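You operate a simulated robot arm through the tools that you are given. There is no shell and no other tool. Be economical: measure what you need, move in short steps, check, and stop when the job is done.

Carry out the task below with a simulated robot arm. There is one attempt and no reset: what you move stays moved.

JOB
Set the heat press for the teal patch and prove it warms up.
Fine: heat and seconds dials as printed on the patch, switch on, wait for READY, switch off; lever stays up.

Only the result counts: the job must be done as asked and must still hold three seconds after the hand-in. Knocking over, shifting, dropping, spilling or breaking anything else fails it.

ROBOT AND FRAMES
A 6-joint arm with a two-finger parallel gripper, fixed in place. Base frame: the origin is at the foot of the arm, x ahead of it, y to its left, z up. Lengths are in cm, angles in rad, forces in N, time in s.
With the tool pointing down near the work surface it reaches from about 26 to 68 cm from the base axis. Its first joint turns from -1.152 to 1.152 rad. Payload 2.9 kg.
Tool frame: the origin (TCP) lies between the finger pads and is the grasp point; the fingertips stand 3 cm ahead of it; z points along the fingers, y is the line along which they close. Largest opening 11 cm; finger width 2, thickness 1; the body of the gripper, 4.8 by 11.2 cm, starts 5.5 cm behind the TCP.
Orientation is told as [roll, pitch, yaw] about the base's x, y, z axes, in that order, counted from this pose: with the fingers straight down and closing along the base's y, the tool's x points along the base's -x, its y along +y and its z along -z.

CONTROLS
- The arm moves only by the tool move_arm. Its argument "series" is a list of rows, each an object (a shift or turn left out is 0, a gripper value left out holds the last) with "rot": the turn, a rotation vector about the base's x, y, z in rad, a list of three; "translation": the shift along the base's x, y, z in cm, a list of three; "gripper": the gripper command, from -1 (fully open) to 1 (shut), values between in proportion. In form: [{"rot": [rx, ry, rz], "translation": [x, y, z], "gripper": gripper}, ...]. A call has 1 to 20 rows; each row shifts and turns the commanded pose from where the row before left it. Rows are played at 5 a second. More than 5 cm and 0.15 rad between two rows, or a gripper value outside its range, and nothing of the call is played. Where a pose cannot be reached the arm comes as near as it can. A force on the tool above 90 N (or 10 N above the force at the start of the call, whichever is more), or a blocked arm, ends the call early, and 0.2 s more pass. The fingers move at their own pace (about 10.8 cm/s each) and stop on an object; they squeeze with about 27 N. The grip force told is the motor's: it shows also when the fingers shut on nothing. Time passes only in rows, and 0.2 s behind the last, so rows that do not move let the fingers close. It gives the time, the measured TCP pose, the force on the tool (base axes), the opening and the grip force at its end, in the units of the frame above (readings bear some noise).
- Cameras (640 x 400 px; columns grow to the right, rows downward): "scene" is fixed at [7.43, 43.25, 138.16]; the picture's right is [-0.78, -0.63, 0.00], its down [-0.37, 0.46, -0.81] and it looks along [0.50, -0.63, -0.59] (base axes); focal length 321 px, centre (320, 200). "wrist" rides on the gripper at [7.2, 1.7, -10.3] in the tool frame; the picture's right is [-0.23, 0.97, 0.00], its down [-0.76, -0.18, -0.62] and it looks along [-0.61, -0.14, 0.78] (tool axes); focal length 222 px, centre (320, 200). There is no depth. A picture from a camera that has moved, and an enlarged one, comes with that camera's place and axes in the base frame and with its lens.
- camera(camera): a new picture of that camera. The clock stands still meanwhile.
- zoom(camera, box): a new picture of the part [left, top, right, bottom] of that camera's present view, enlarged. The clock stands still meanwhile.
- job_done(): hands the job in; it is judged then, once.

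Go step by step. Nothing tells you positions but the pictures and the camera data: compare them with the known pose of the tool, close in by small moves and look again before you grip or let go. The budget is 120 turns and 64 pictures, counting those below and the enlarged ones. Unless the task says otherwise, let go and move clear before handing in, and close with one line.

The tools are called after "Emit:" as a command line: name --argument value ..., lists and objects as JSON in quotes. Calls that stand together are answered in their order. move_arm: Moves the arm, as the interface text tells. Its arguments: {"type":"object","properties":{"series":{"type":"array","items":{"type":"object","properties":{"rot":{"type":"array","items":{"type":"number"}},"translation":{"type":"array","items":{"type":"number"}},"gripper":{"type":"number"}}}}},"required":["series"]} The other tools are called the same way: camera (camera) takes a picture; zoom (camera, box) takes an enlarged picture of a part of a camera's view; job_done () hands the job in.

At the start:

```text
time: 0.0
ee_pos: [35.61, 26.71, 117.26]
ee_rot: [0.0, 0.001, 0.0]
contact_force: [0.2, 0.1, -0.4]
gripper_width: 11.0
finger_force: 0.1
```

scene: 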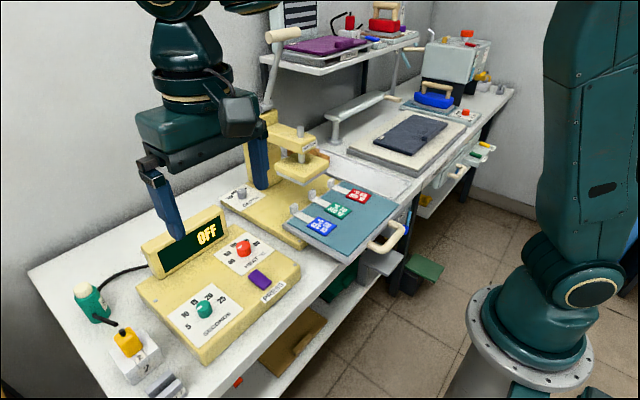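
wrist: 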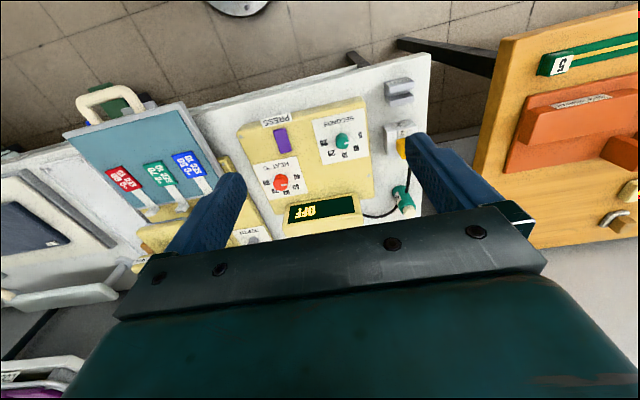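

I see a control box with OFF display, a red HEAT dial, a teal SECONDS dial, a purple switch, and three patches (red, teal/green, blue). I zoom in to read them.

Emit:
zoom --camera "scene" --box '[280, 170, 400, 245]'

Emit:
zoom --camera "scene" --box '[130, 200, 310, 365]'

Emit:
zoom --camera "wrist" --box '[90, 140, 220, 220]'

Emit:
zoom --camera "wrist" --box '[230, 90, 430, 230]'

```text
5.33 times, centred on (340, 208) of scene
camera zoom: at [7.43, 43.25, 138.16], right [-0.78, -0.63, 0.0], down [-0.37, 0.46, -0.81], along [0.5, -0.63, -0.59], focal length 1712 px, centre (213, 160)
```

zoom: 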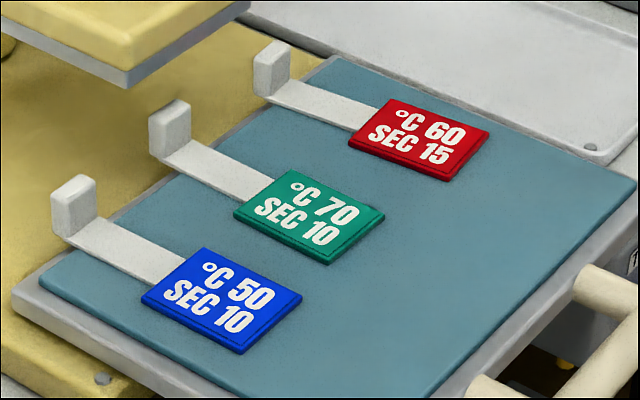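

```text
2.42 times, centred on (220, 282) of scene
camera zoom: at [7.43, 43.25, 138.16], right [-0.78, -0.63, 0.0], down [-0.37, 0.46, -0.81], along [0.5, -0.63, -0.59], focal length 778 px, centre (562, 0)
```

zoom: 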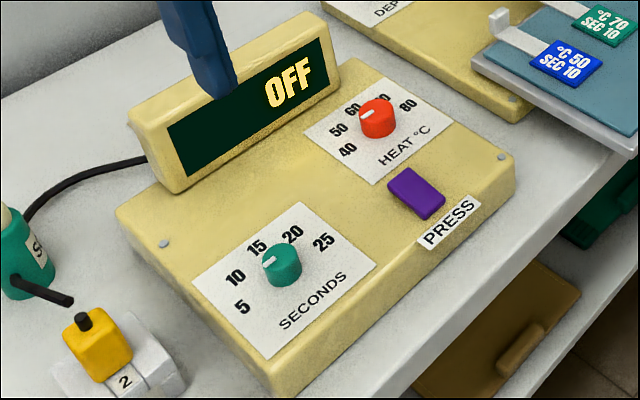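

```text
4.92 times, centred on (155, 180) of wrist
camera zoom: at [28.29, 28.37, 127.46], right [0.23, 0.97, 0.0], down [0.76, -0.18, 0.62], along [0.61, -0.14, -0.78], focal length 1094 px, centre (1132, 298)
```

zoom: 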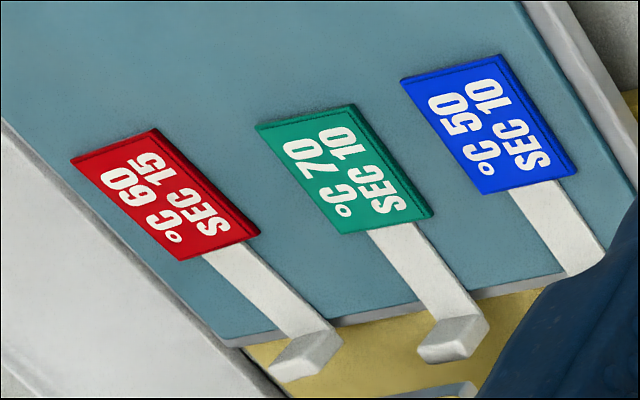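

```text
2.86 times, centred on (330, 160) of wrist
camera zoom: at [28.29, 28.37, 127.46], right [0.23, 0.97, 0.0], down [0.76, -0.18, 0.62], along [0.61, -0.14, -0.78], focal length 635 px, centre (291, 314)
```

zoom: 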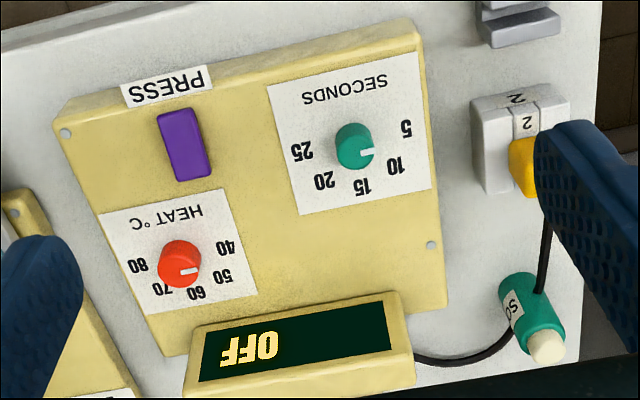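

The teal patch says 70 °C, 10 s. By rough triangulation the seconds dial is near (46, 28.5, 88). I'll move above the box for a closer look.

Emit:
move_arm --series '[{"translation": [3, 0, -2]}, {"translation": [3, 0, -2]}, {"translation": [2, 0, -2]}, {"translation": [0, 0, -2]}, {"translation": [0, 0, -1]}]'

Emit:
camera --camera "wrist"

Emit:
camera --camera "scene"

```text
time: 1.2
ee_pos: [43.55, 26.8, 108.29]
ee_rot: [0.001, 0.001, 0.0]
contact_force: [0.4, 0.7, 0.6]
gripper_width: 10.99
finger_force: 0.0
```

```text
57 pictures are left
camera wrist: at [36.33, 28.45, 118.52], right [0.23, 0.97, 0.0], down [0.76, -0.18, 0.62], along [0.61, -0.14, -0.78], focal length 222 px, centre (320, 200)
```

wrist: 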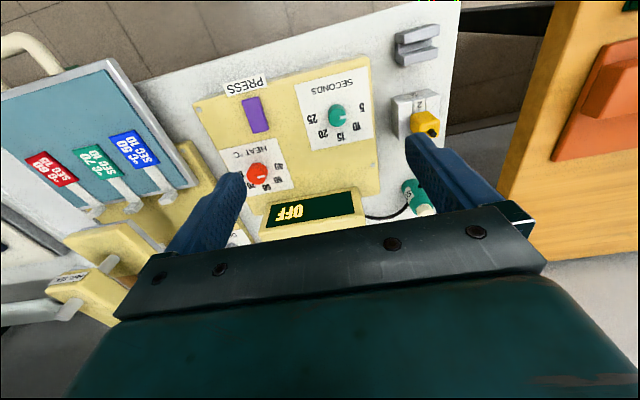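

```text
56 pictures are left
```

scene: 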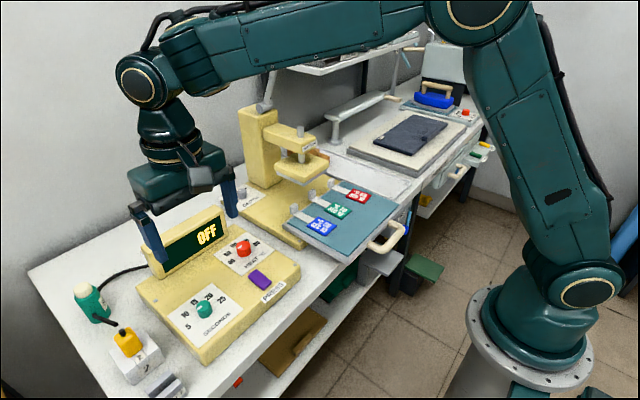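

The seconds dial should be around (47.3, 28.5, 86) and the heat dial around (53.5, 13.3). I'll lower partway over the seconds dial and take a closer look.

Emit:
move_arm --series '[{"translation": [2, 1, -3], "gripper": 0.1}, {"translation": [1.7, 0.7, -3]}, {"translation": [0, 0, -3]}, {"translation": [0, 0, -3]}, {}]'

Emit:
camera --camera "wrist"

Emit:
zoom --camera "scene" --box '[130, 200, 310, 365]'

```text
time: 2.4
ee_pos: [47.24, 28.38, 96.42]
ee_rot: [0.0, -0.001, 0.0]
contact_force: [0.9, -1.0, -0.5]
gripper_width: 4.96
finger_force: 0.0
```

```text
55 pictures are left
camera wrist: at [39.95, 30.06, 106.61], right [0.23, 0.97, 0.0], down [0.76, -0.18, 0.62], along [0.61, -0.14, -0.78], focal length 222 px, centre (320, 200)
```

wrist: 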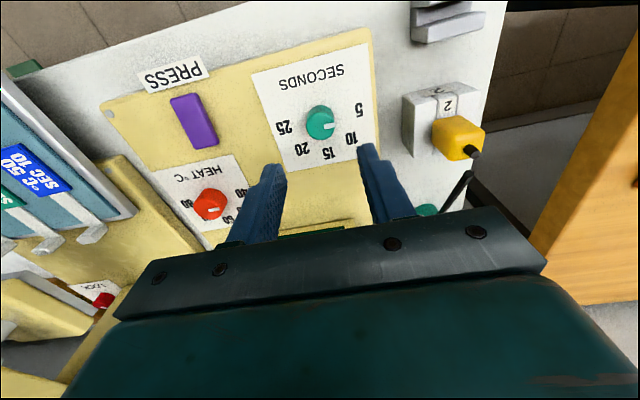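

```text
2.42 times, centred on (220, 282) of scene
camera zoom: at [7.43, 43.25, 138.16], right [-0.78, -0.63, 0.0], down [-0.37, 0.46, -0.81], along [0.5, -0.63, -0.59], focal length 778 px, centre (562, 0)
```

zoom: 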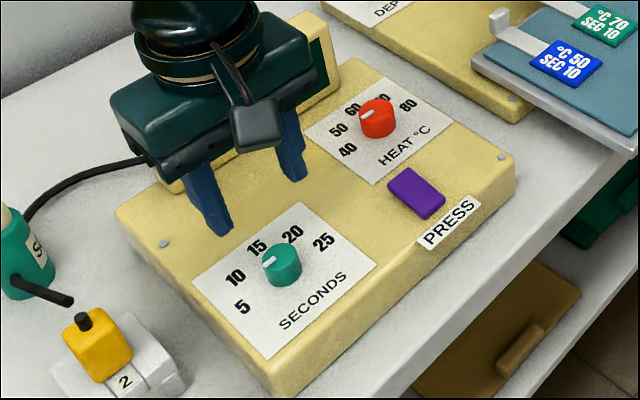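

Next I zoom on the dial in the wrist camera to measure the pointer and scale angles.

Emit:
zoom --camera "wrist" --box '[240, 60, 400, 160]'

Emit:
zoom --camera "wrist" --box '[140, 140, 268, 220]'

Emit:
zoom --camera "scene" --box '[160, 270, 256, 330]'

Emit:
zoom --camera "scene" --box '[200, 220, 296, 280]'

```text
4.00 times, centred on (320, 110) of wrist
camera zoom: at [39.95, 30.06, 106.61], right [0.23, 0.97, 0.0], down [0.76, -0.18, 0.62], along [0.61, -0.14, -0.78], focal length 888 px, centre (320, 560)
```

zoom: 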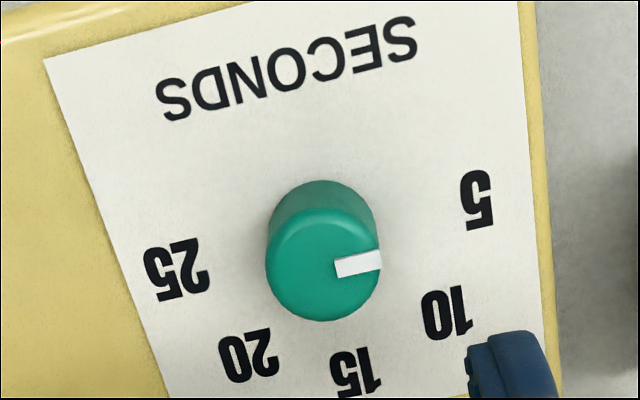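

```text
5.00 times, centred on (204, 180) of wrist
camera zoom: at [39.95, 30.06, 106.61], right [0.23, 0.97, 0.0], down [0.76, -0.18, 0.62], along [0.61, -0.14, -0.78], focal length 1111 px, centre (900, 300)
```

zoom: 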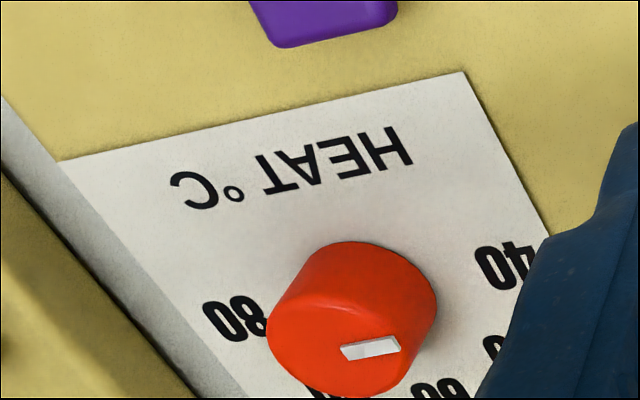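

```text
6.67 times, centred on (208, 300) of scene
camera zoom: at [7.43, 43.25, 138.16], right [-0.78, -0.63, 0.0], down [-0.37, 0.46, -0.81], along [0.5, -0.63, -0.59], focal length 2140 px, centre (1067, -467)
```

zoom: 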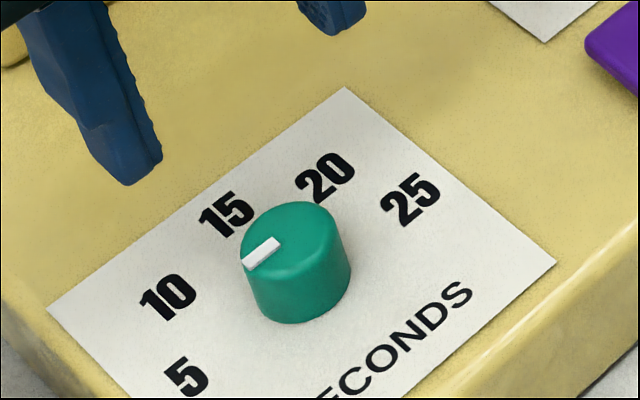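

```text
6.67 times, centred on (248, 250) of scene
camera zoom: at [7.43, 43.25, 138.16], right [-0.78, -0.63, 0.0], down [-0.37, 0.46, -0.81], along [0.5, -0.63, -0.59], focal length 2140 px, centre (800, -133)
```

zoom: 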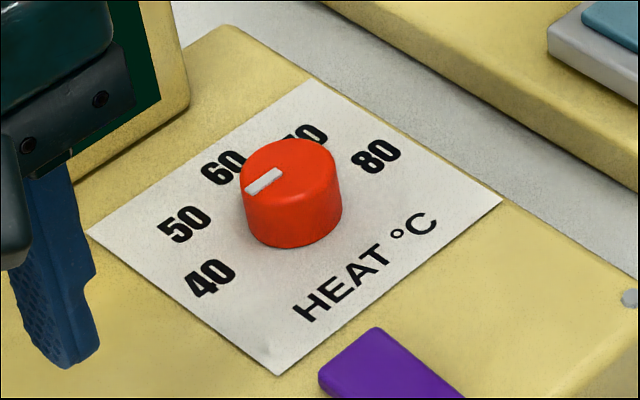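

Both dials have 45° spacing on base-aligned plates. Seconds points at 5 (needs −45°) and heat points at 40 (needs −135°). The seconds knob top is at about (47.2, 28.4, 86.5) and it is 2.4 cm wide. I'll descend to just above it and check.

Emit:
move_arm --series '[{"translation": [0, 0, -3]}, {"translation": [0, 0, -2.7]}, {}]'

Emit:
camera --camera "wrist"

Emit:
zoom --camera "scene" --box '[160, 270, 256, 330]'

```text
time: 3.2
ee_pos: [47.1, 28.33, 90.62]
ee_rot: [0.0, 0.0, 0.001]
contact_force: [1.1, -0.4, 0.8]
gripper_width: 4.95
finger_force: 0.1
```

```text
49 pictures are left
camera wrist: at [39.79, 30.03, 100.89], right [0.23, 0.97, 0.0], down [0.76, -0.18, 0.62], along [0.61, -0.14, -0.78], focal length 222 px, centre (320, 200)
```

wrist: 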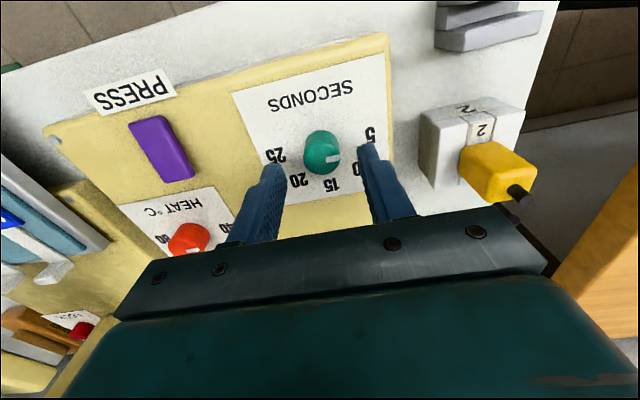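

```text
6.67 times, centred on (208, 300) of scene
camera zoom: at [7.43, 43.25, 138.16], right [-0.78, -0.63, 0.0], down [-0.37, 0.46, -0.81], along [0.5, -0.63, -0.59], focal length 2140 px, centre (1067, -467)
```

zoom: 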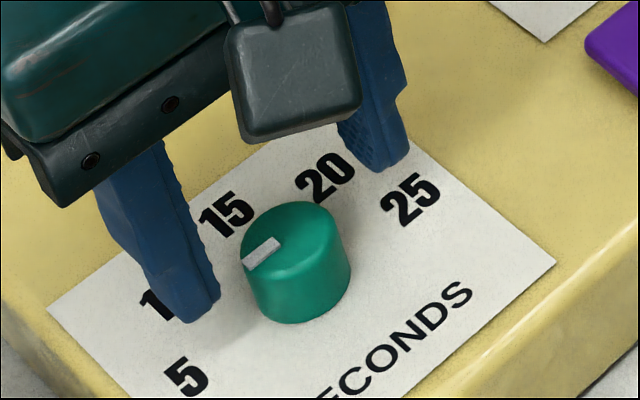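

Fingers straddle the knob well, centre (47.1, 28.43). Descend to tip z≈85.3 and close.

Emit:
move_arm --series '[{"translation": [0, 0.07, -1.2]}, {"translation": [0, 0, -1.1]}, {}, {"gripper": 0.4}, {"gripper": 1}, {}]'

Emit:
zoom --camera "scene" --box '[160, 270, 256, 330]'

```text
time: 4.6
ee_pos: [47.18, 28.6, 88.28]
ee_rot: [0.001, -0.001, 0.003]
contact_force: [1.8, 7.2, -4.4]
gripper_width: 2.55
finger_force: 45.1
```

```text
6.67 times, centred on (208, 300) of scene
camera zoom: at [7.44, 43.28, 138.15], right [-0.78, -0.63, 0.0], down [-0.37, 0.46, -0.81], along [0.5, -0.63, -0.59], focal length 2140 px, centre (1067, -467)
```

zoom: 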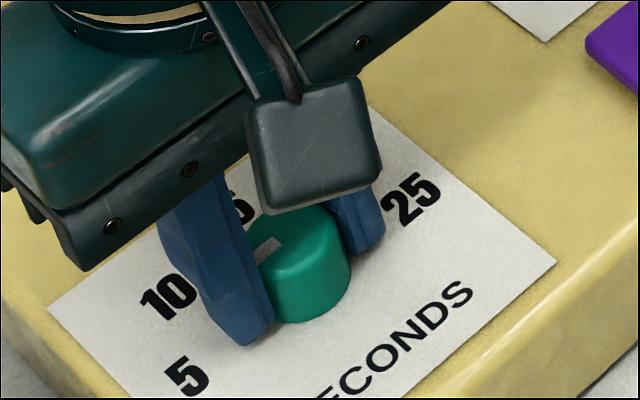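

Gripped firmly. Turn −45°.

Emit:
move_arm --series '[{"translation": [0, 0.1, 0], "rot": [0, 0, -0.131]}, {"rot": [0, 0, -0.131]}, {"rot": [0, 0, -0.131]}, {"rot": [0, 0, -0.131]}, {"rot": [0, 0, -0.131]}, {"rot": [0, 0, -0.131]}, {}]'

Emit:
zoom --camera "scene" --box '[160, 270, 256, 330]'

```text
time: 6.2
ee_pos: [47.09, 28.58, 88.26]
ee_rot: [-0.003, 0.003, -0.788]
contact_force: [-21.8, -9.6, 16.0]
gripper_width: 2.51
finger_force: 44.1
```

```text
6.67 times, centred on (208, 300) of scene
camera zoom: at [7.36, 43.22, 138.18], right [-0.78, -0.63, 0.0], down [-0.37, 0.46, -0.81], along [0.51, -0.63, -0.59], focal length 2140 px, centre (1067, -467)
```

zoom: 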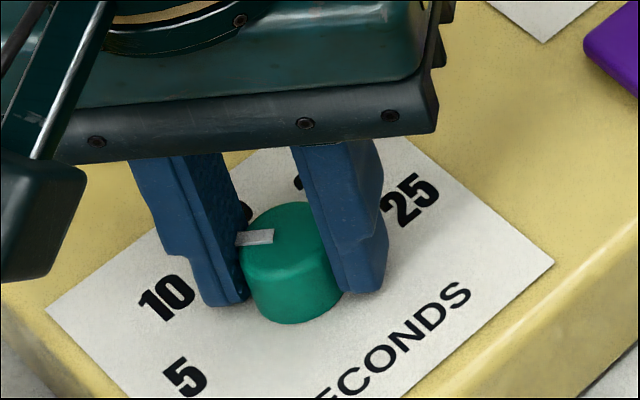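

Pointer looks near 45°. Release and rise to check.

Emit:
move_arm --series '[{"gripper": 0.1}, {}, {"translation": [0, 0, 2]}, {"translation": [0, 0, 3]}, {"translation": [0, 0, 4]}, {}]'

Emit:
zoom --camera "scene" --box '[160, 270, 256, 330]'

Emit:
camera --camera "wrist"

```text
time: 7.6
ee_pos: [47.42, 28.43, 97.16]
ee_rot: [-0.001, 0.001, -0.785]
contact_force: [0.2, 0.1, 0.6]
gripper_width: 4.94
finger_force: 0.0
```

```text
6.67 times, centred on (208, 300) of scene
camera zoom: at [7.43, 43.25, 138.16], right [-0.78, -0.63, 0.0], down [-0.37, 0.46, -0.81], along [0.5, -0.63, -0.59], focal length 2140 px, centre (1067, -467)
```

zoom: 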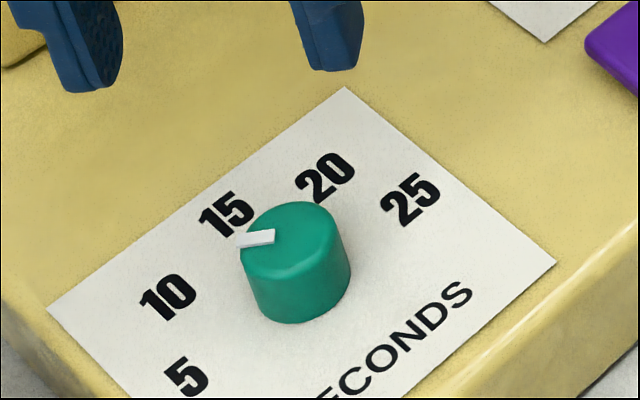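

```text
44 pictures are left
camera wrist: at [43.53, 34.74, 107.49], right [0.85, 0.53, 0.0], down [0.41, -0.66, 0.62], along [0.33, -0.53, -0.78], focal length 222 px, centre (320, 200)
```

wrist: 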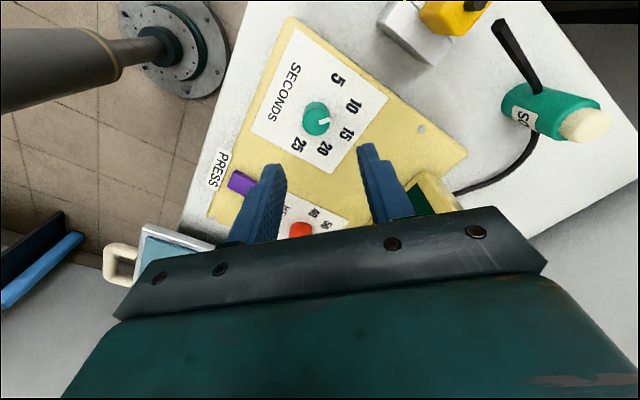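

Emit:
zoom --camera "wrist" --box '[240, 60, 400, 160]'

```text
4.00 times, centred on (320, 110) of wrist
camera zoom: at [43.53, 34.74, 107.49], right [0.85, 0.53, 0.0], down [0.41, -0.66, 0.62], along [0.33, -0.53, -0.78], focal length 888 px, centre (320, 560)
```

zoom: 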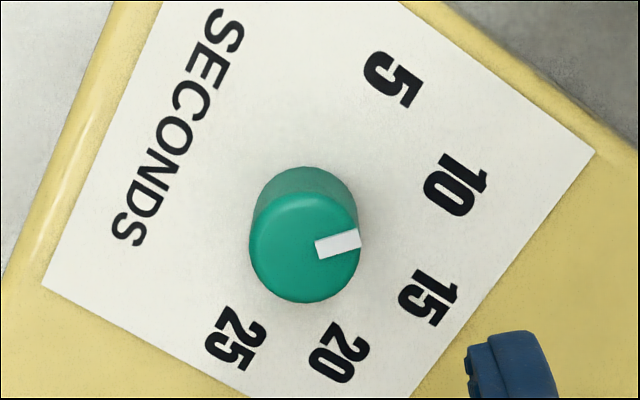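

Seconds dial is at 10 (within about 2°). Next is the heat dial at about (53.8, 13.15). The display housing is close, so I'll raise, straighten the yaw and look from there.

Emit:
move_arm --series '[{"translation": [0, -1, 3], "rot": [0, 0, 0.131]}, {"translation": [0, -2, 3], "rot": [0, 0, 0.131]}, {"translation": [0, -3, 1], "rot": [0, 0, 0.131]}, {"translation": [0, -3, 0], "rot": [0, 0, 0.131]}, {"translation": [0, -3, 0], "rot": [0, 0, 0.131]}, {"translation": [0, -3.3, 0], "rot": [0, 0, 0.131]}, {}]'

Emit:
camera --camera "wrist"

Emit:
camera --camera "scene"

```text
time: 9.2
ee_pos: [47.38, 12.98, 104.05]
ee_rot: [-0.002, 0.002, 0.003]
contact_force: [-0.3, 0.0, 0.3]
gripper_width: 4.93
finger_force: 0.0
```

```text
42 pictures are left
camera wrist: at [40.23, 14.71, 114.29], right [0.23, 0.97, 0.0], down [0.76, -0.18, 0.62], along [0.61, -0.14, -0.78], focal length 222 px, centre (320, 200)
```

wrist: 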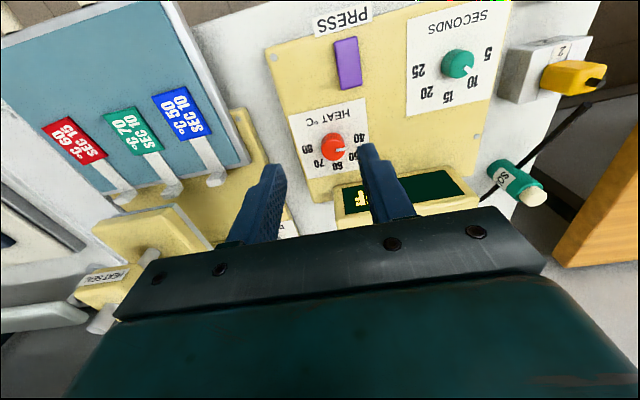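

```text
41 pictures are left
```

scene: 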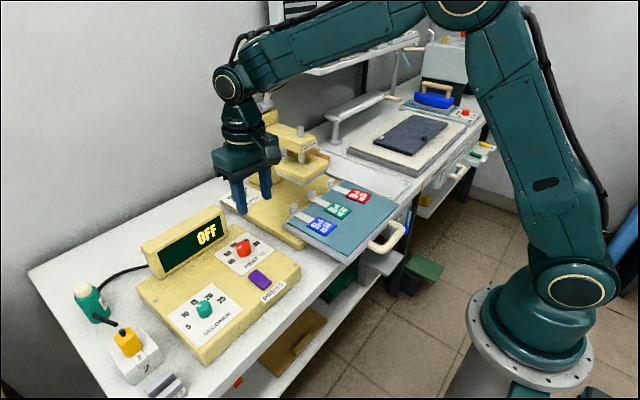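

Display front is at x≥60 and the dial at (53.7, 13.2), so there is room to turn. I'll pre-rotate +67.5°, move above the heat dial and come down to just above it.

Emit:
move_arm --series '[{"translation": [1, 0.05, 0], "rot": [0, 0, 0.131]}, {"translation": [1, 0.05, 0], "rot": [0, 0, 0.131]}, {"translation": [1, 0.05, 0], "rot": [0, 0, 0.131]}, {"translation": [1, 0.05, 0], "rot": [0, 0, 0.131]}, {"translation": [1, 0, 0], "rot": [0, 0, 0.131]}, {"translation": [1.2, 0, 0], "rot": [0, 0, 0.131]}, {"rot": [0, 0, 0.131]}, {"rot": [0, 0, 0.131]}, {"rot": [0, 0, 0.131], "gripper": 0}, {"translation": [0, 0, -3]}, {"translation": [0, 0, -3]}, {}]'

Emit:
camera --camera "wrist"

Emit:
zoom --camera "scene" --box '[168, 190, 328, 290]'

```text
time: 11.8
ee_pos: [53.68, 13.3, 98.35]
ee_rot: [-0.001, 0.0, 1.179]
contact_force: [0.0, 0.3, 0.2]
gripper_width: 5.5
finger_force: 0.1
```

```text
40 pictures are left
camera wrist: at [49.28, 7.31, 108.55], right [-0.81, 0.58, 0.0], down [0.45, 0.64, 0.62], along [0.36, 0.51, -0.78], focal length 222 px, centre (320, 200)
```

wrist: 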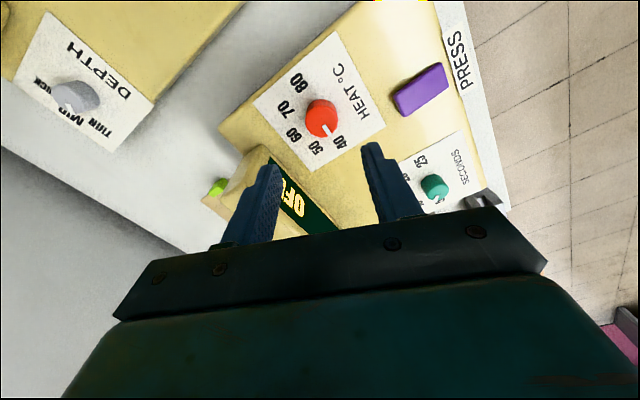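

```text
4.00 times, centred on (248, 240) of scene
camera zoom: at [7.43, 43.25, 138.16], right [-0.78, -0.63, 0.0], down [-0.37, 0.46, -0.81], along [0.5, -0.63, -0.59], focal length 1284 px, centre (608, 40)
```

zoom: 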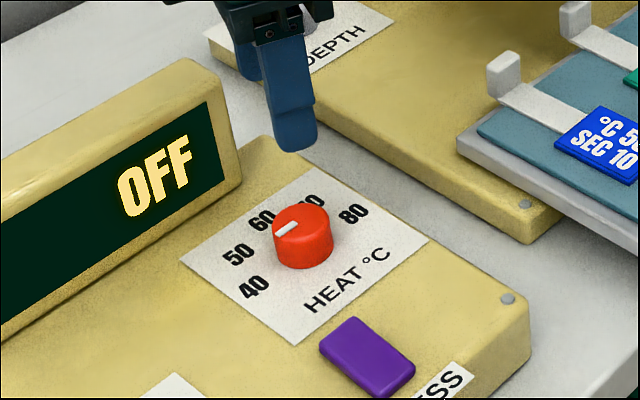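

Emit:
zoom --camera "wrist" --box '[240, 60, 400, 160]'

Emit:
zoom --camera "scene" --box '[200, 220, 296, 280]'

```text
4.00 times, centred on (320, 110) of wrist
camera zoom: at [49.28, 7.31, 108.55], right [-0.81, 0.58, 0.0], down [0.45, 0.64, 0.62], along [0.36, 0.51, -0.78], focal length 888 px, centre (320, 560)
```

zoom: 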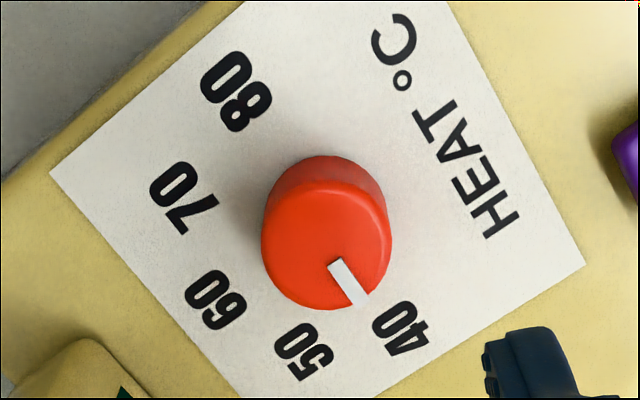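

```text
6.67 times, centred on (248, 250) of scene
camera zoom: at [7.43, 43.25, 138.16], right [-0.78, -0.63, 0.0], down [-0.37, 0.46, -0.81], along [0.5, -0.63, -0.59], focal length 2140 px, centre (800, -133)
```

zoom: 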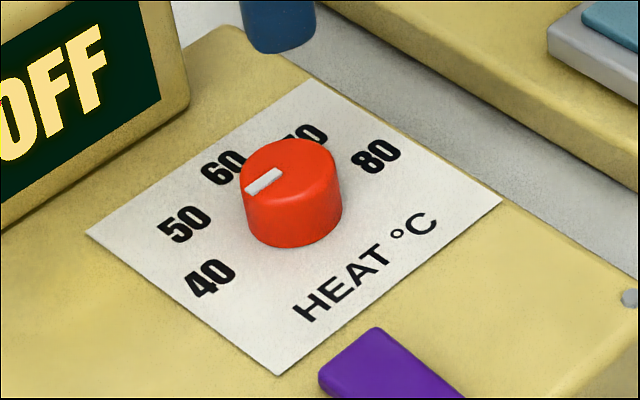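

Confirmed: heat pointer is at 40, spacing 45°, so −135° to reach 70. Lower to just above the knob with a small centring shift, and check.

Emit:
move_arm --series '[{"translation": [0, 0.12, -3]}, {"translation": [0, 0, -3]}, {"translation": [0, 0, -1.5]}, {}]'

Emit:
zoom --camera "wrist" --box '[210, 80, 430, 230]'

Emit:
zoom --camera "scene" --box '[200, 220, 296, 280]'

```text
time: 12.8
ee_pos: [53.49, 13.79, 90.82]
ee_rot: [-0.001, 0.0, 1.179]
contact_force: [0.0, 0.0, 0.2]
gripper_width: 5.49
finger_force: 0.2
```

```text
2.67 times, centred on (320, 155) of wrist
camera zoom: at [49.18, 7.64, 101.06], right [-0.81, 0.58, 0.0], down [0.45, 0.64, 0.62], along [0.36, 0.51, -0.78], focal length 592 px, centre (320, 320)
```

zoom: 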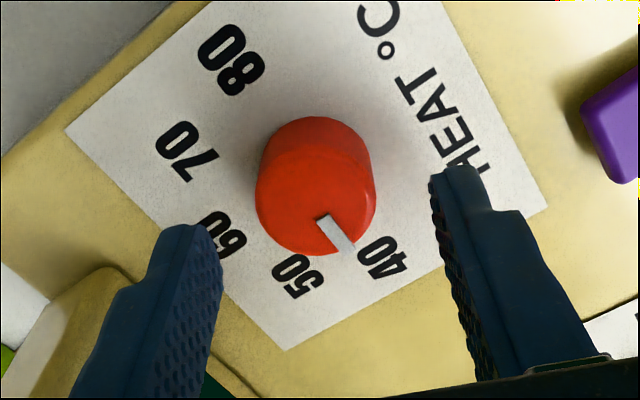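

```text
6.67 times, centred on (248, 250) of scene
camera zoom: at [7.43, 43.25, 138.16], right [-0.78, -0.63, 0.0], down [-0.37, 0.46, -0.81], along [0.5, -0.63, -0.59], focal length 2140 px, centre (800, -133)
```

zoom: 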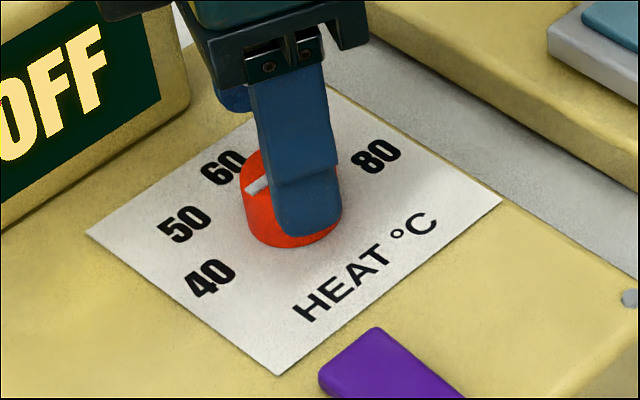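

In the wrist frame the gripper axis is centred on the knob to about 1 mm. Descend, grip, and turn −135° in steps.

Emit:
move_arm --series '[{"translation": [0.02, -0.13, -1.3]}, {"translation": [0, 0, -1.2]}, {}, {"gripper": 0.3}, {"gripper": 1}, {}, {}]'

Emit:
zoom --camera "wrist" --box '[210, 80, 430, 230]'

```text
time: 14.4
ee_pos: [53.45, 13.4, 88.33]
ee_rot: [0.0, -0.001, 1.179]
contact_force: [1.1, -0.9, -4.1]
gripper_width: 3.1
finger_force: 44.7
```

```text
2.67 times, centred on (320, 155) of wrist
camera zoom: at [49.14, 7.35, 98.52], right [-0.81, 0.58, 0.0], down [0.46, 0.64, 0.62], along [0.36, 0.51, -0.78], focal length 592 px, centre (320, 320)
```

zoom: 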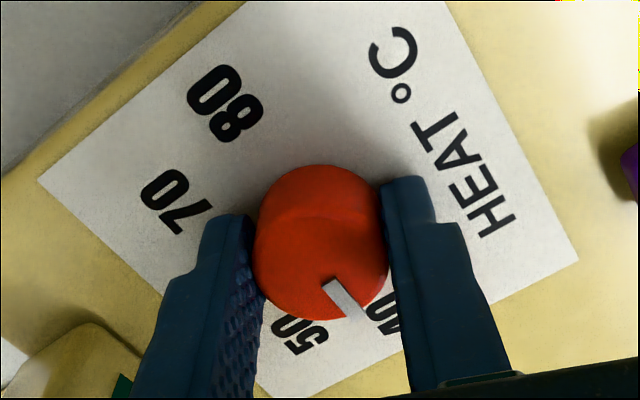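

Emit:
move_arm --series '[{"rot": [0, 0, -0.131]}, {"rot": [0, 0, -0.131]}, {"rot": [0, 0, -0.131]}, {"rot": [0, 0, -0.131]}, {"rot": [0, 0, -0.131]}, {"rot": [0, 0, -0.131]}, {"rot": [0, 0, -0.131]}, {"rot": [0, 0, -0.131]}, {"rot": [0, 0, -0.131]}, {"rot": [0, 0, -0.131]}, {"rot": [0, 0, -0.131]}, {"rot": [0, 0, -0.131]}, {"rot": [0, 0, -0.131]}, {"rot": [0, 0, -0.131]}, {"rot": [0, 0, -0.131]}, {"rot": [0, 0, -0.131]}, {"rot": [0, 0, -0.131]}, {"rot": [0, 0, -0.131]}, {}]'

Emit:
zoom --camera "wrist" --box '[210, 80, 430, 230]'

```text
time: 18.4
ee_pos: [53.42, 13.57, 88.28]
ee_rot: [0.002, 0.001, -1.179]
contact_force: [8.9, 17.8, 0.5]
gripper_width: 3.13
finger_force: 44.8
```

```text
2.67 times, centred on (320, 155) of wrist
camera zoom: at [52.25, 20.88, 98.53], right [0.99, 0.16, 0.0], down [0.12, -0.77, 0.62], along [0.1, -0.61, -0.78], focal length 592 px, centre (320, 320)
```

zoom: 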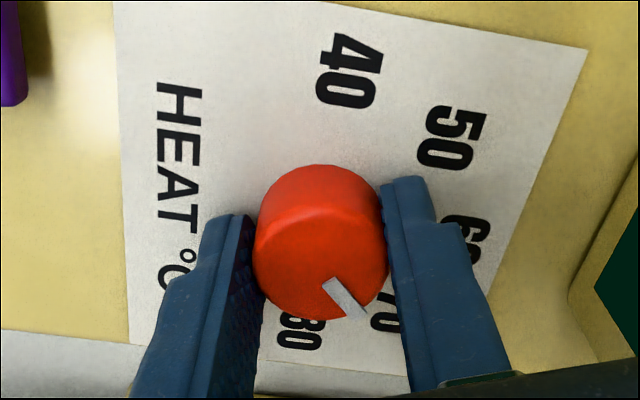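

Pointer turned with the gripper, apparently onto 70. Release, rise and verify.

Emit:
move_arm --series '[{"gripper": 0}, {}, {"translation": [0, 0, 2]}, {"translation": [0, 0, 3]}, {"translation": [0, 0, 5]}, {}]'

Emit:
zoom --camera "wrist" --box '[240, 60, 400, 160]'

Emit:
zoom --camera "scene" --box '[128, 200, 320, 320]'

```text
time: 19.8
ee_pos: [53.1, 13.68, 98.32]
ee_rot: [0.0, 0.002, -1.18]
contact_force: [0.1, -0.5, 0.0]
gripper_width: 5.51
finger_force: 0.1
```

```text
4.00 times, centred on (320, 110) of wrist
camera zoom: at [51.95, 20.95, 108.63], right [0.99, 0.16, 0.0], down [0.13, -0.77, 0.62], along [0.1, -0.62, -0.78], focal length 888 px, centre (320, 560)
```

zoom: 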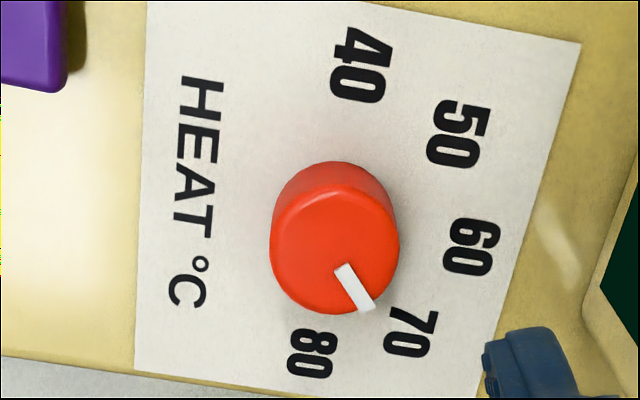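

```text
3.33 times, centred on (224, 260) of scene
camera zoom: at [7.43, 43.25, 138.16], right [-0.78, -0.63, 0.0], down [-0.37, 0.46, -0.81], along [0.5, -0.63, -0.59], focal length 1070 px, centre (640, 0)
```

zoom: 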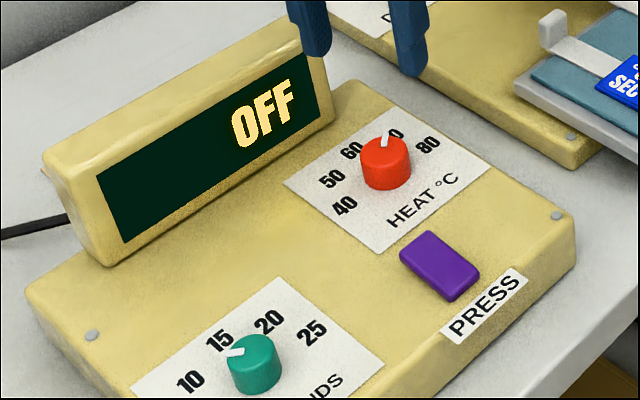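

Emit:
zoom --camera "wrist" --box '[296, 90, 360, 130]'

```text
10.00 times, centred on (328, 110) of wrist
camera zoom: at [51.95, 20.95, 108.63], right [0.99, 0.16, 0.0], down [0.13, -0.77, 0.62], along [0.1, -0.62, -0.78], focal length 2221 px, centre (240, 1100)
```

zoom: 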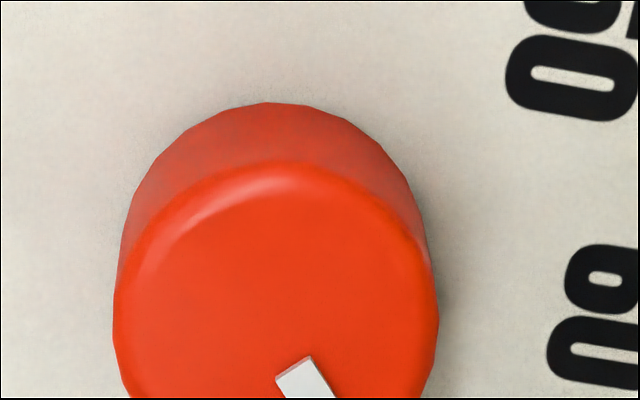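

Heat pointer sits about 5° past 70 toward 80 (it twisted a little when gripped). I'll regrip and trim it back by +5°.

Emit:
move_arm --series '[{"translation": [0.2, 0, -3]}, {"translation": [0, 0, -3]}, {"translation": [0, 0, -1.5]}, {}]'

Emit:
zoom --camera "wrist" --box '[210, 80, 430, 230]'

```text
time: 20.8
ee_pos: [53.67, 13.53, 90.89]
ee_rot: [0.001, 0.0, -1.177]
contact_force: [-0.3, 0.0, 0.7]
gripper_width: 5.51
finger_force: 0.1
```

```text
2.67 times, centred on (320, 155) of wrist
camera zoom: at [52.37, 20.92, 101.16], right [0.99, 0.16, 0.0], down [0.13, -0.77, 0.62], along [0.1, -0.61, -0.78], focal length 592 px, centre (320, 320)
```

zoom: 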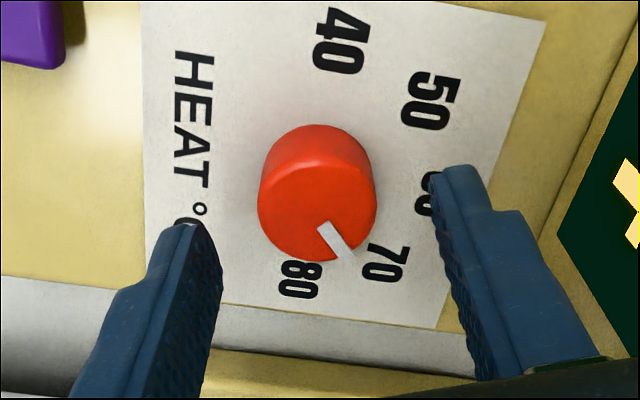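

Emit:
zoom --camera "wrist" --box '[290, 130, 354, 170]'

```text
10.00 times, centred on (322, 150) of wrist
camera zoom: at [52.37, 20.92, 101.16], right [0.99, 0.16, 0.0], down [0.13, -0.77, 0.62], along [0.1, -0.61, -0.78], focal length 2221 px, centre (300, 700)
```

zoom: 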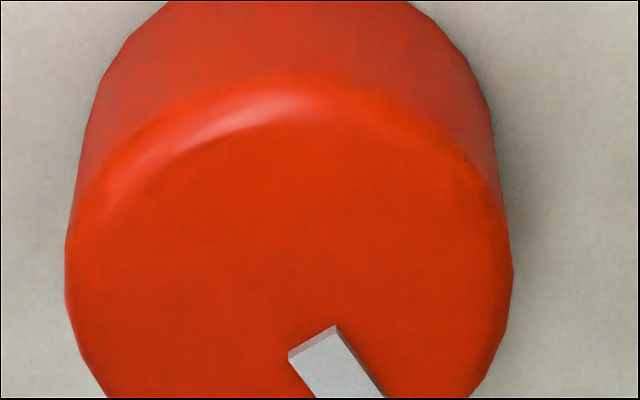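

Emit:
move_arm --series '[{"translation": [0, 0, -1.3]}, {"translation": [0, 0, -1.2]}, {}, {"gripper": 0.3}, {"gripper": 1}, {}, {}]'

Emit:
zoom --camera "wrist" --box '[290, 150, 354, 190]'

```text
time: 22.4
ee_pos: [53.48, 13.68, 88.14]
ee_rot: [-0.004, -0.001, -1.179]
contact_force: [-8.8, -3.0, 0.3]
gripper_width: 3.11
finger_force: 44.5
```

```text
10.00 times, centred on (322, 170) of wrist
camera zoom: at [52.29, 20.97, 98.52], right [0.99, 0.16, 0.0], down [0.13, -0.77, 0.62], along [0.1, -0.62, -0.78], focal length 2221 px, centre (300, 500)
```

zoom: 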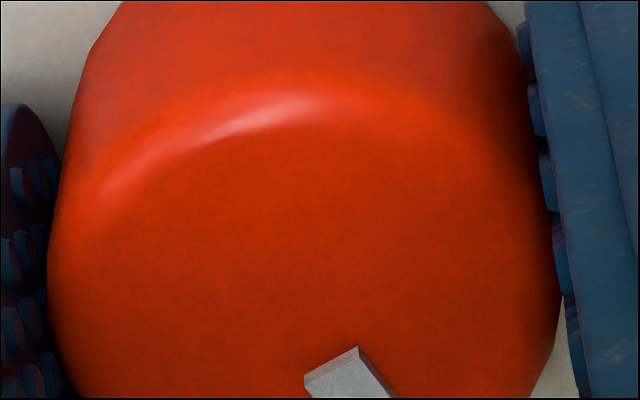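

Gripped; trim by +0.07 rad, release and rise.

Emit:
move_arm --series '[{"rot": [0, 0, 0.035]}, {"rot": [0, 0, 0.035]}, {}, {"gripper": 0}, {}, {"translation": [0, 0, 2]}, {"translation": [0, 0, 3]}, {"translation": [0, 0, 4]}, {}]'

Emit:
zoom --camera "wrist" --box '[240, 60, 400, 160]'

Emit:
camera --camera "wrist"

```text
time: 24.4
ee_pos: [53.7, 13.35, 97.15]
ee_rot: [0.0, 0.001, -1.109]
contact_force: [-0.2, 0.4, 0.3]
gripper_width: 5.52
finger_force: 0.0
```

```text
4.00 times, centred on (320, 110) of wrist
camera zoom: at [51.88, 20.58, 107.41], right [0.97, 0.23, 0.0], down [0.18, -0.76, 0.62], along [0.14, -0.61, -0.78], focal length 888 px, centre (320, 560)
```

zoom: 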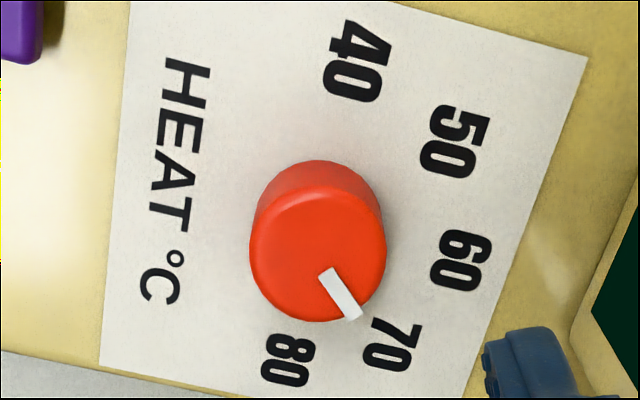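

```text
25 pictures are left
camera wrist: at [51.88, 20.58, 107.41], right [0.97, 0.23, 0.0], down [0.18, -0.76, 0.62], along [0.14, -0.61, -0.78], focal length 222 px, centre (320, 200)
```

wrist: 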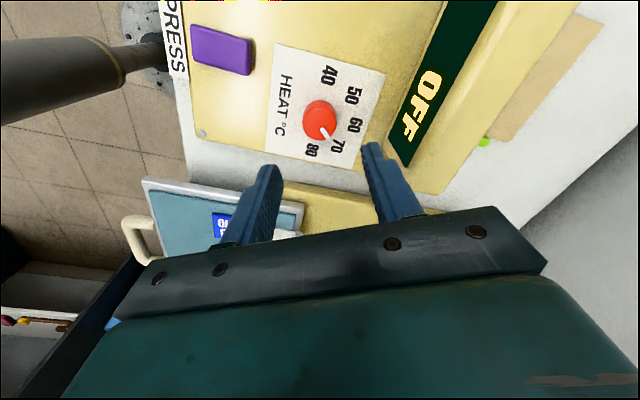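

Heat is now exactly at 70. Next the purple switch near (44.2, 17.0): close the gripper, go over it and look.

Emit:
move_arm --series '[{"translation": [0, 0, 2], "rot": [0, 0, 0.1232], "gripper": 1}, {"translation": [-2, 0.5, 0], "rot": [0, 0, 0.1232]}, {"translation": [-2, 1, 0], "rot": [0, 0, 0.1232]}, {"translation": [-2, 1, 0], "rot": [0, 0, 0.1232]}, {"translation": [-2, 1, 0], "rot": [0, 0, 0.1232]}, {"translation": [-2, 0, 0], "rot": [0, 0, 0.1232]}, {"rot": [0, 0, 0.1232]}, {"rot": [0, 0, 0.1232]}, {"rot": [0, 0, 0.1232]}, {}]'

Emit:
zoom --camera "wrist" --box '[240, 60, 400, 160]'

Emit:
zoom --camera "scene" --box '[224, 250, 304, 300]'

```text
time: 26.6
ee_pos: [43.78, 17.03, 99.17]
ee_rot: [0.0, 0.0, 0.002]
contact_force: [-1.0, 0.9, 0.0]
gripper_width: 0.0
finger_force: 26.6
```

```text
4.00 times, centred on (320, 110) of wrist
camera zoom: at [36.46, 18.64, 109.45], right [0.23, 0.97, 0.0], down [0.76, -0.18, 0.62], along [0.61, -0.14, -0.78], focal length 888 px, centre (320, 560)
```

zoom: 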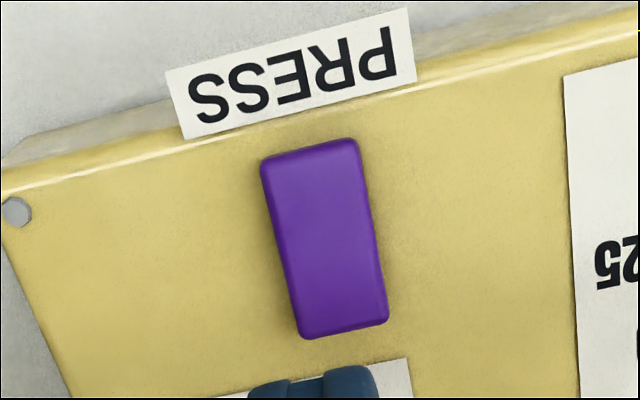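

```text
8.00 times, centred on (264, 275) of scene
camera zoom: at [7.43, 43.25, 138.16], right [-0.78, -0.63, 0.0], down [-0.37, 0.46, -0.81], along [0.5, -0.63, -0.59], focal length 2568 px, centre (768, -400)
```

zoom: 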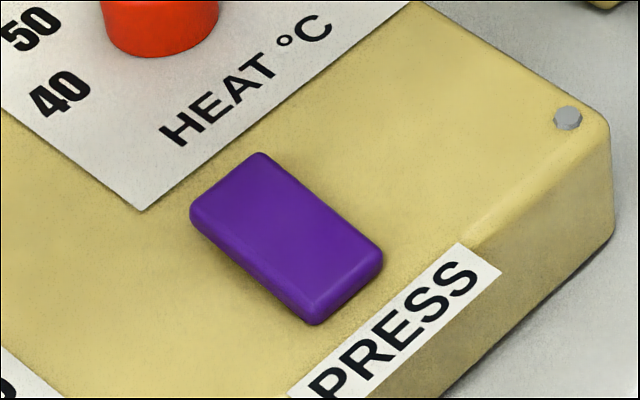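

The switch is a rocker spanning x≈42.4–46.6, y≈17. I'll go over its far end and press down in small steps.

Emit:
move_arm --series '[{"translation": [1, 0, -3]}, {"translation": [1, -0.05, -3]}, {"translation": [0, 0, -2.2]}, {}, {}]'

Emit:
zoom --camera "scene" --box '[224, 250, 304, 300]'

```text
time: 27.8
ee_pos: [45.42, 17.21, 90.95]
ee_rot: [0.002, -0.002, -0.002]
contact_force: [0.7, -0.9, -0.5]
gripper_width: 0.0
finger_force: 26.5
```

```text
8.00 times, centred on (264, 275) of scene
camera zoom: at [7.43, 43.25, 138.16], right [-0.78, -0.63, 0.0], down [-0.37, 0.46, -0.81], along [0.5, -0.63, -0.59], focal length 2568 px, centre (768, -400)
```

zoom: 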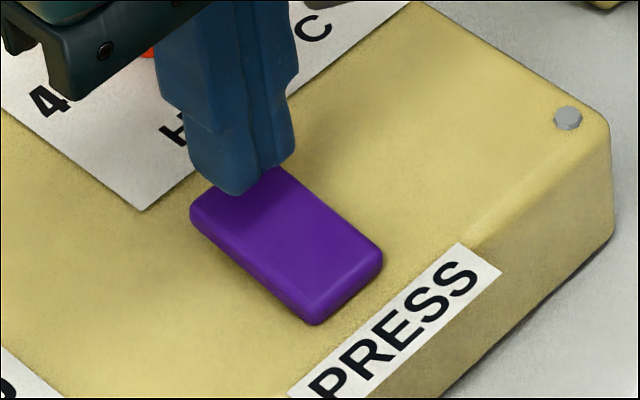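

Emit:
move_arm --series '[{"translation": [0, 0, -0.6]}, {"translation": [0, 0, -0.5]}, {"translation": [0, 0, -0.4]}, {}]'

Emit:
zoom --camera "scene" --box '[128, 200, 320, 320]'

```text
time: 28.8
ee_pos: [45.53, 16.93, 89.48]
ee_rot: [0.0, 0.002, -0.001]
contact_force: [-0.8, 0.0, 0.3]
gripper_width: 0.03
finger_force: 26.7
```

```text
3.33 times, centred on (224, 260) of scene
camera zoom: at [7.43, 43.25, 138.16], right [-0.78, -0.63, 0.0], down [-0.37, 0.46, -0.81], along [0.5, -0.63, -0.59], focal length 1070 px, centre (640, 0)
```

zoom: 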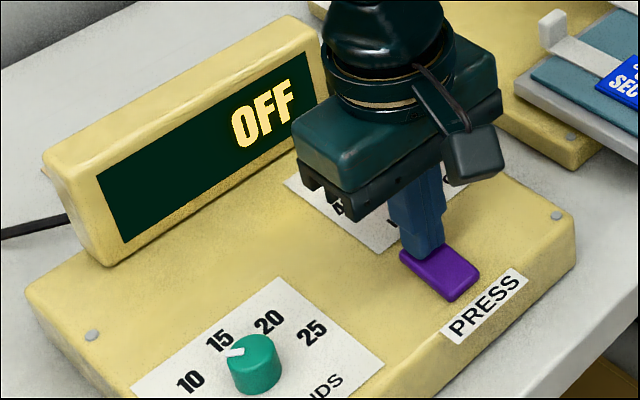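

No contact yet (tip ≈86.5). Continue in fine steps.

Emit:
move_arm --series '[{"translation": [0.2, 0, -0.3]}, {"translation": [0, 0, -0.3]}, {}]'

```text
time: 29.6
ee_pos: [45.91, 17.08, 89.21]
ee_rot: [0.0, -0.005, -0.001]
contact_force: [-7.1, -2.9, 35.9]
gripper_width: 0.0
finger_force: 27.0
```

Emit:
zoom --camera "scene" --box '[128, 200, 320, 320]'

```text
3.33 times, centred on (224, 260) of scene
camera zoom: at [7.36, 43.23, 138.17], right [-0.78, -0.63, 0.0], down [-0.37, 0.46, -0.81], along [0.51, -0.63, -0.59], focal length 1070 px, centre (640, 0)
```

zoom: 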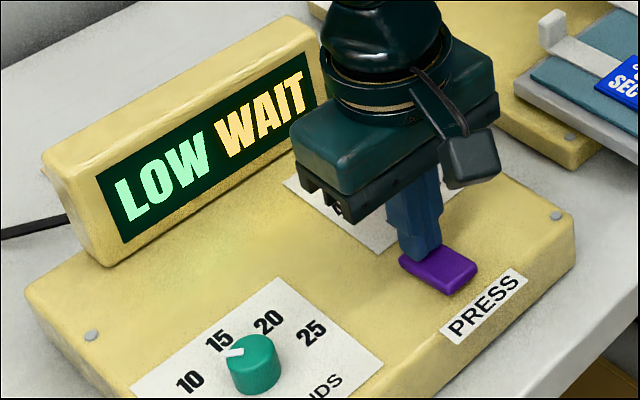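

Switched on; the display says "LOW WAIT". Lift off, hover above the near end of the rocker, and wait.

Emit:
move_arm --series '[{"translation": [0, 0, 2.5]}, {"translation": [-1.5, 0, 0]}, {"translation": [-1.3, 0, 0]}, {}, {}, {}, {}, {}, {}, {}, {}, {}, {}, {}, {}, {}, {}, {}, {}, {}]'

Emit:
zoom --camera "scene" --box '[128, 200, 320, 320]'

```text
time: 33.8
ee_pos: [43.06, 17.04, 91.46]
ee_rot: [0.001, 0.0, 0.001]
contact_force: [-0.1, -0.4, -0.3]
gripper_width: 0.0
finger_force: 26.9
```

```text
3.33 times, centred on (224, 260) of scene
camera zoom: at [7.43, 43.25, 138.16], right [-0.78, -0.63, 0.0], down [-0.37, 0.46, -0.81], along [0.5, -0.63, -0.59], focal length 1070 px, centre (640, 0)
```

zoom: 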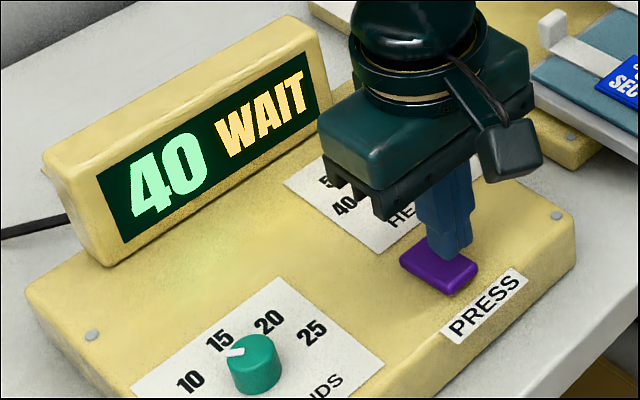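

It is warming (40, WAIT). Keep waiting.

Emit:
move_arm --series '[{}, {}, {}, {}, {}, {}, {}, {}, {}, {}, {}, {}, {}, {}, {}, {}, {}, {}, {}, {}]'

Emit:
zoom --camera "scene" --box '[128, 200, 320, 320]'

```text
time: 38.0
ee_pos: [42.96, 16.93, 91.39]
ee_rot: [0.0, 0.0, 0.0]
contact_force: [-0.5, -0.5, 0.6]
gripper_width: 0.0
finger_force: 27.9
```

```text
3.33 times, centred on (224, 260) of scene
camera zoom: at [7.43, 43.25, 138.16], right [-0.78, -0.63, 0.0], down [-0.37, 0.46, -0.81], along [0.5, -0.63, -0.59], focal length 1070 px, centre (640, 0)
```

zoom: 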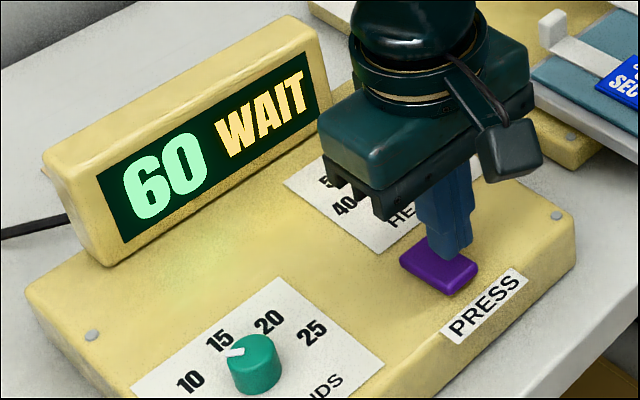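

Now 60, still WAIT. Waiting on.

Emit:
move_arm --series '[{}, {}, {}, {}, {}, {}, {}, {}, {}, {}, {}, {}, {}, {}, {}]'

Emit:
zoom --camera "scene" --box '[128, 200, 320, 320]'

```text
time: 41.2
ee_pos: [42.89, 16.94, 91.41]
ee_rot: [0.0, 0.001, -0.001]
contact_force: [0.8, -0.2, 0.0]
gripper_width: 0.0
finger_force: 26.6
```

```text
3.33 times, centred on (224, 260) of scene
camera zoom: at [7.43, 43.25, 138.16], right [-0.78, -0.63, 0.0], down [-0.37, 0.46, -0.81], along [0.5, -0.63, -0.59], focal length 1070 px, centre (640, 0)
```

zoom: 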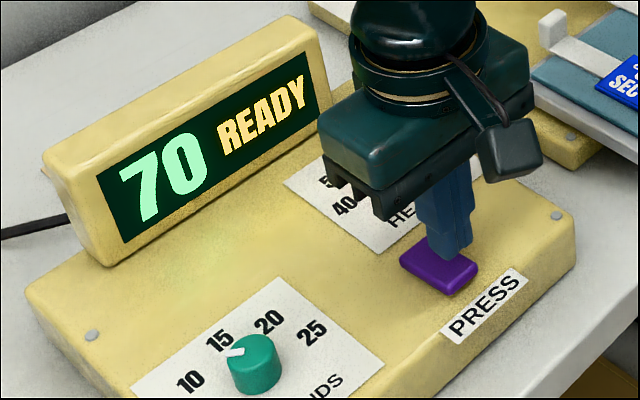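

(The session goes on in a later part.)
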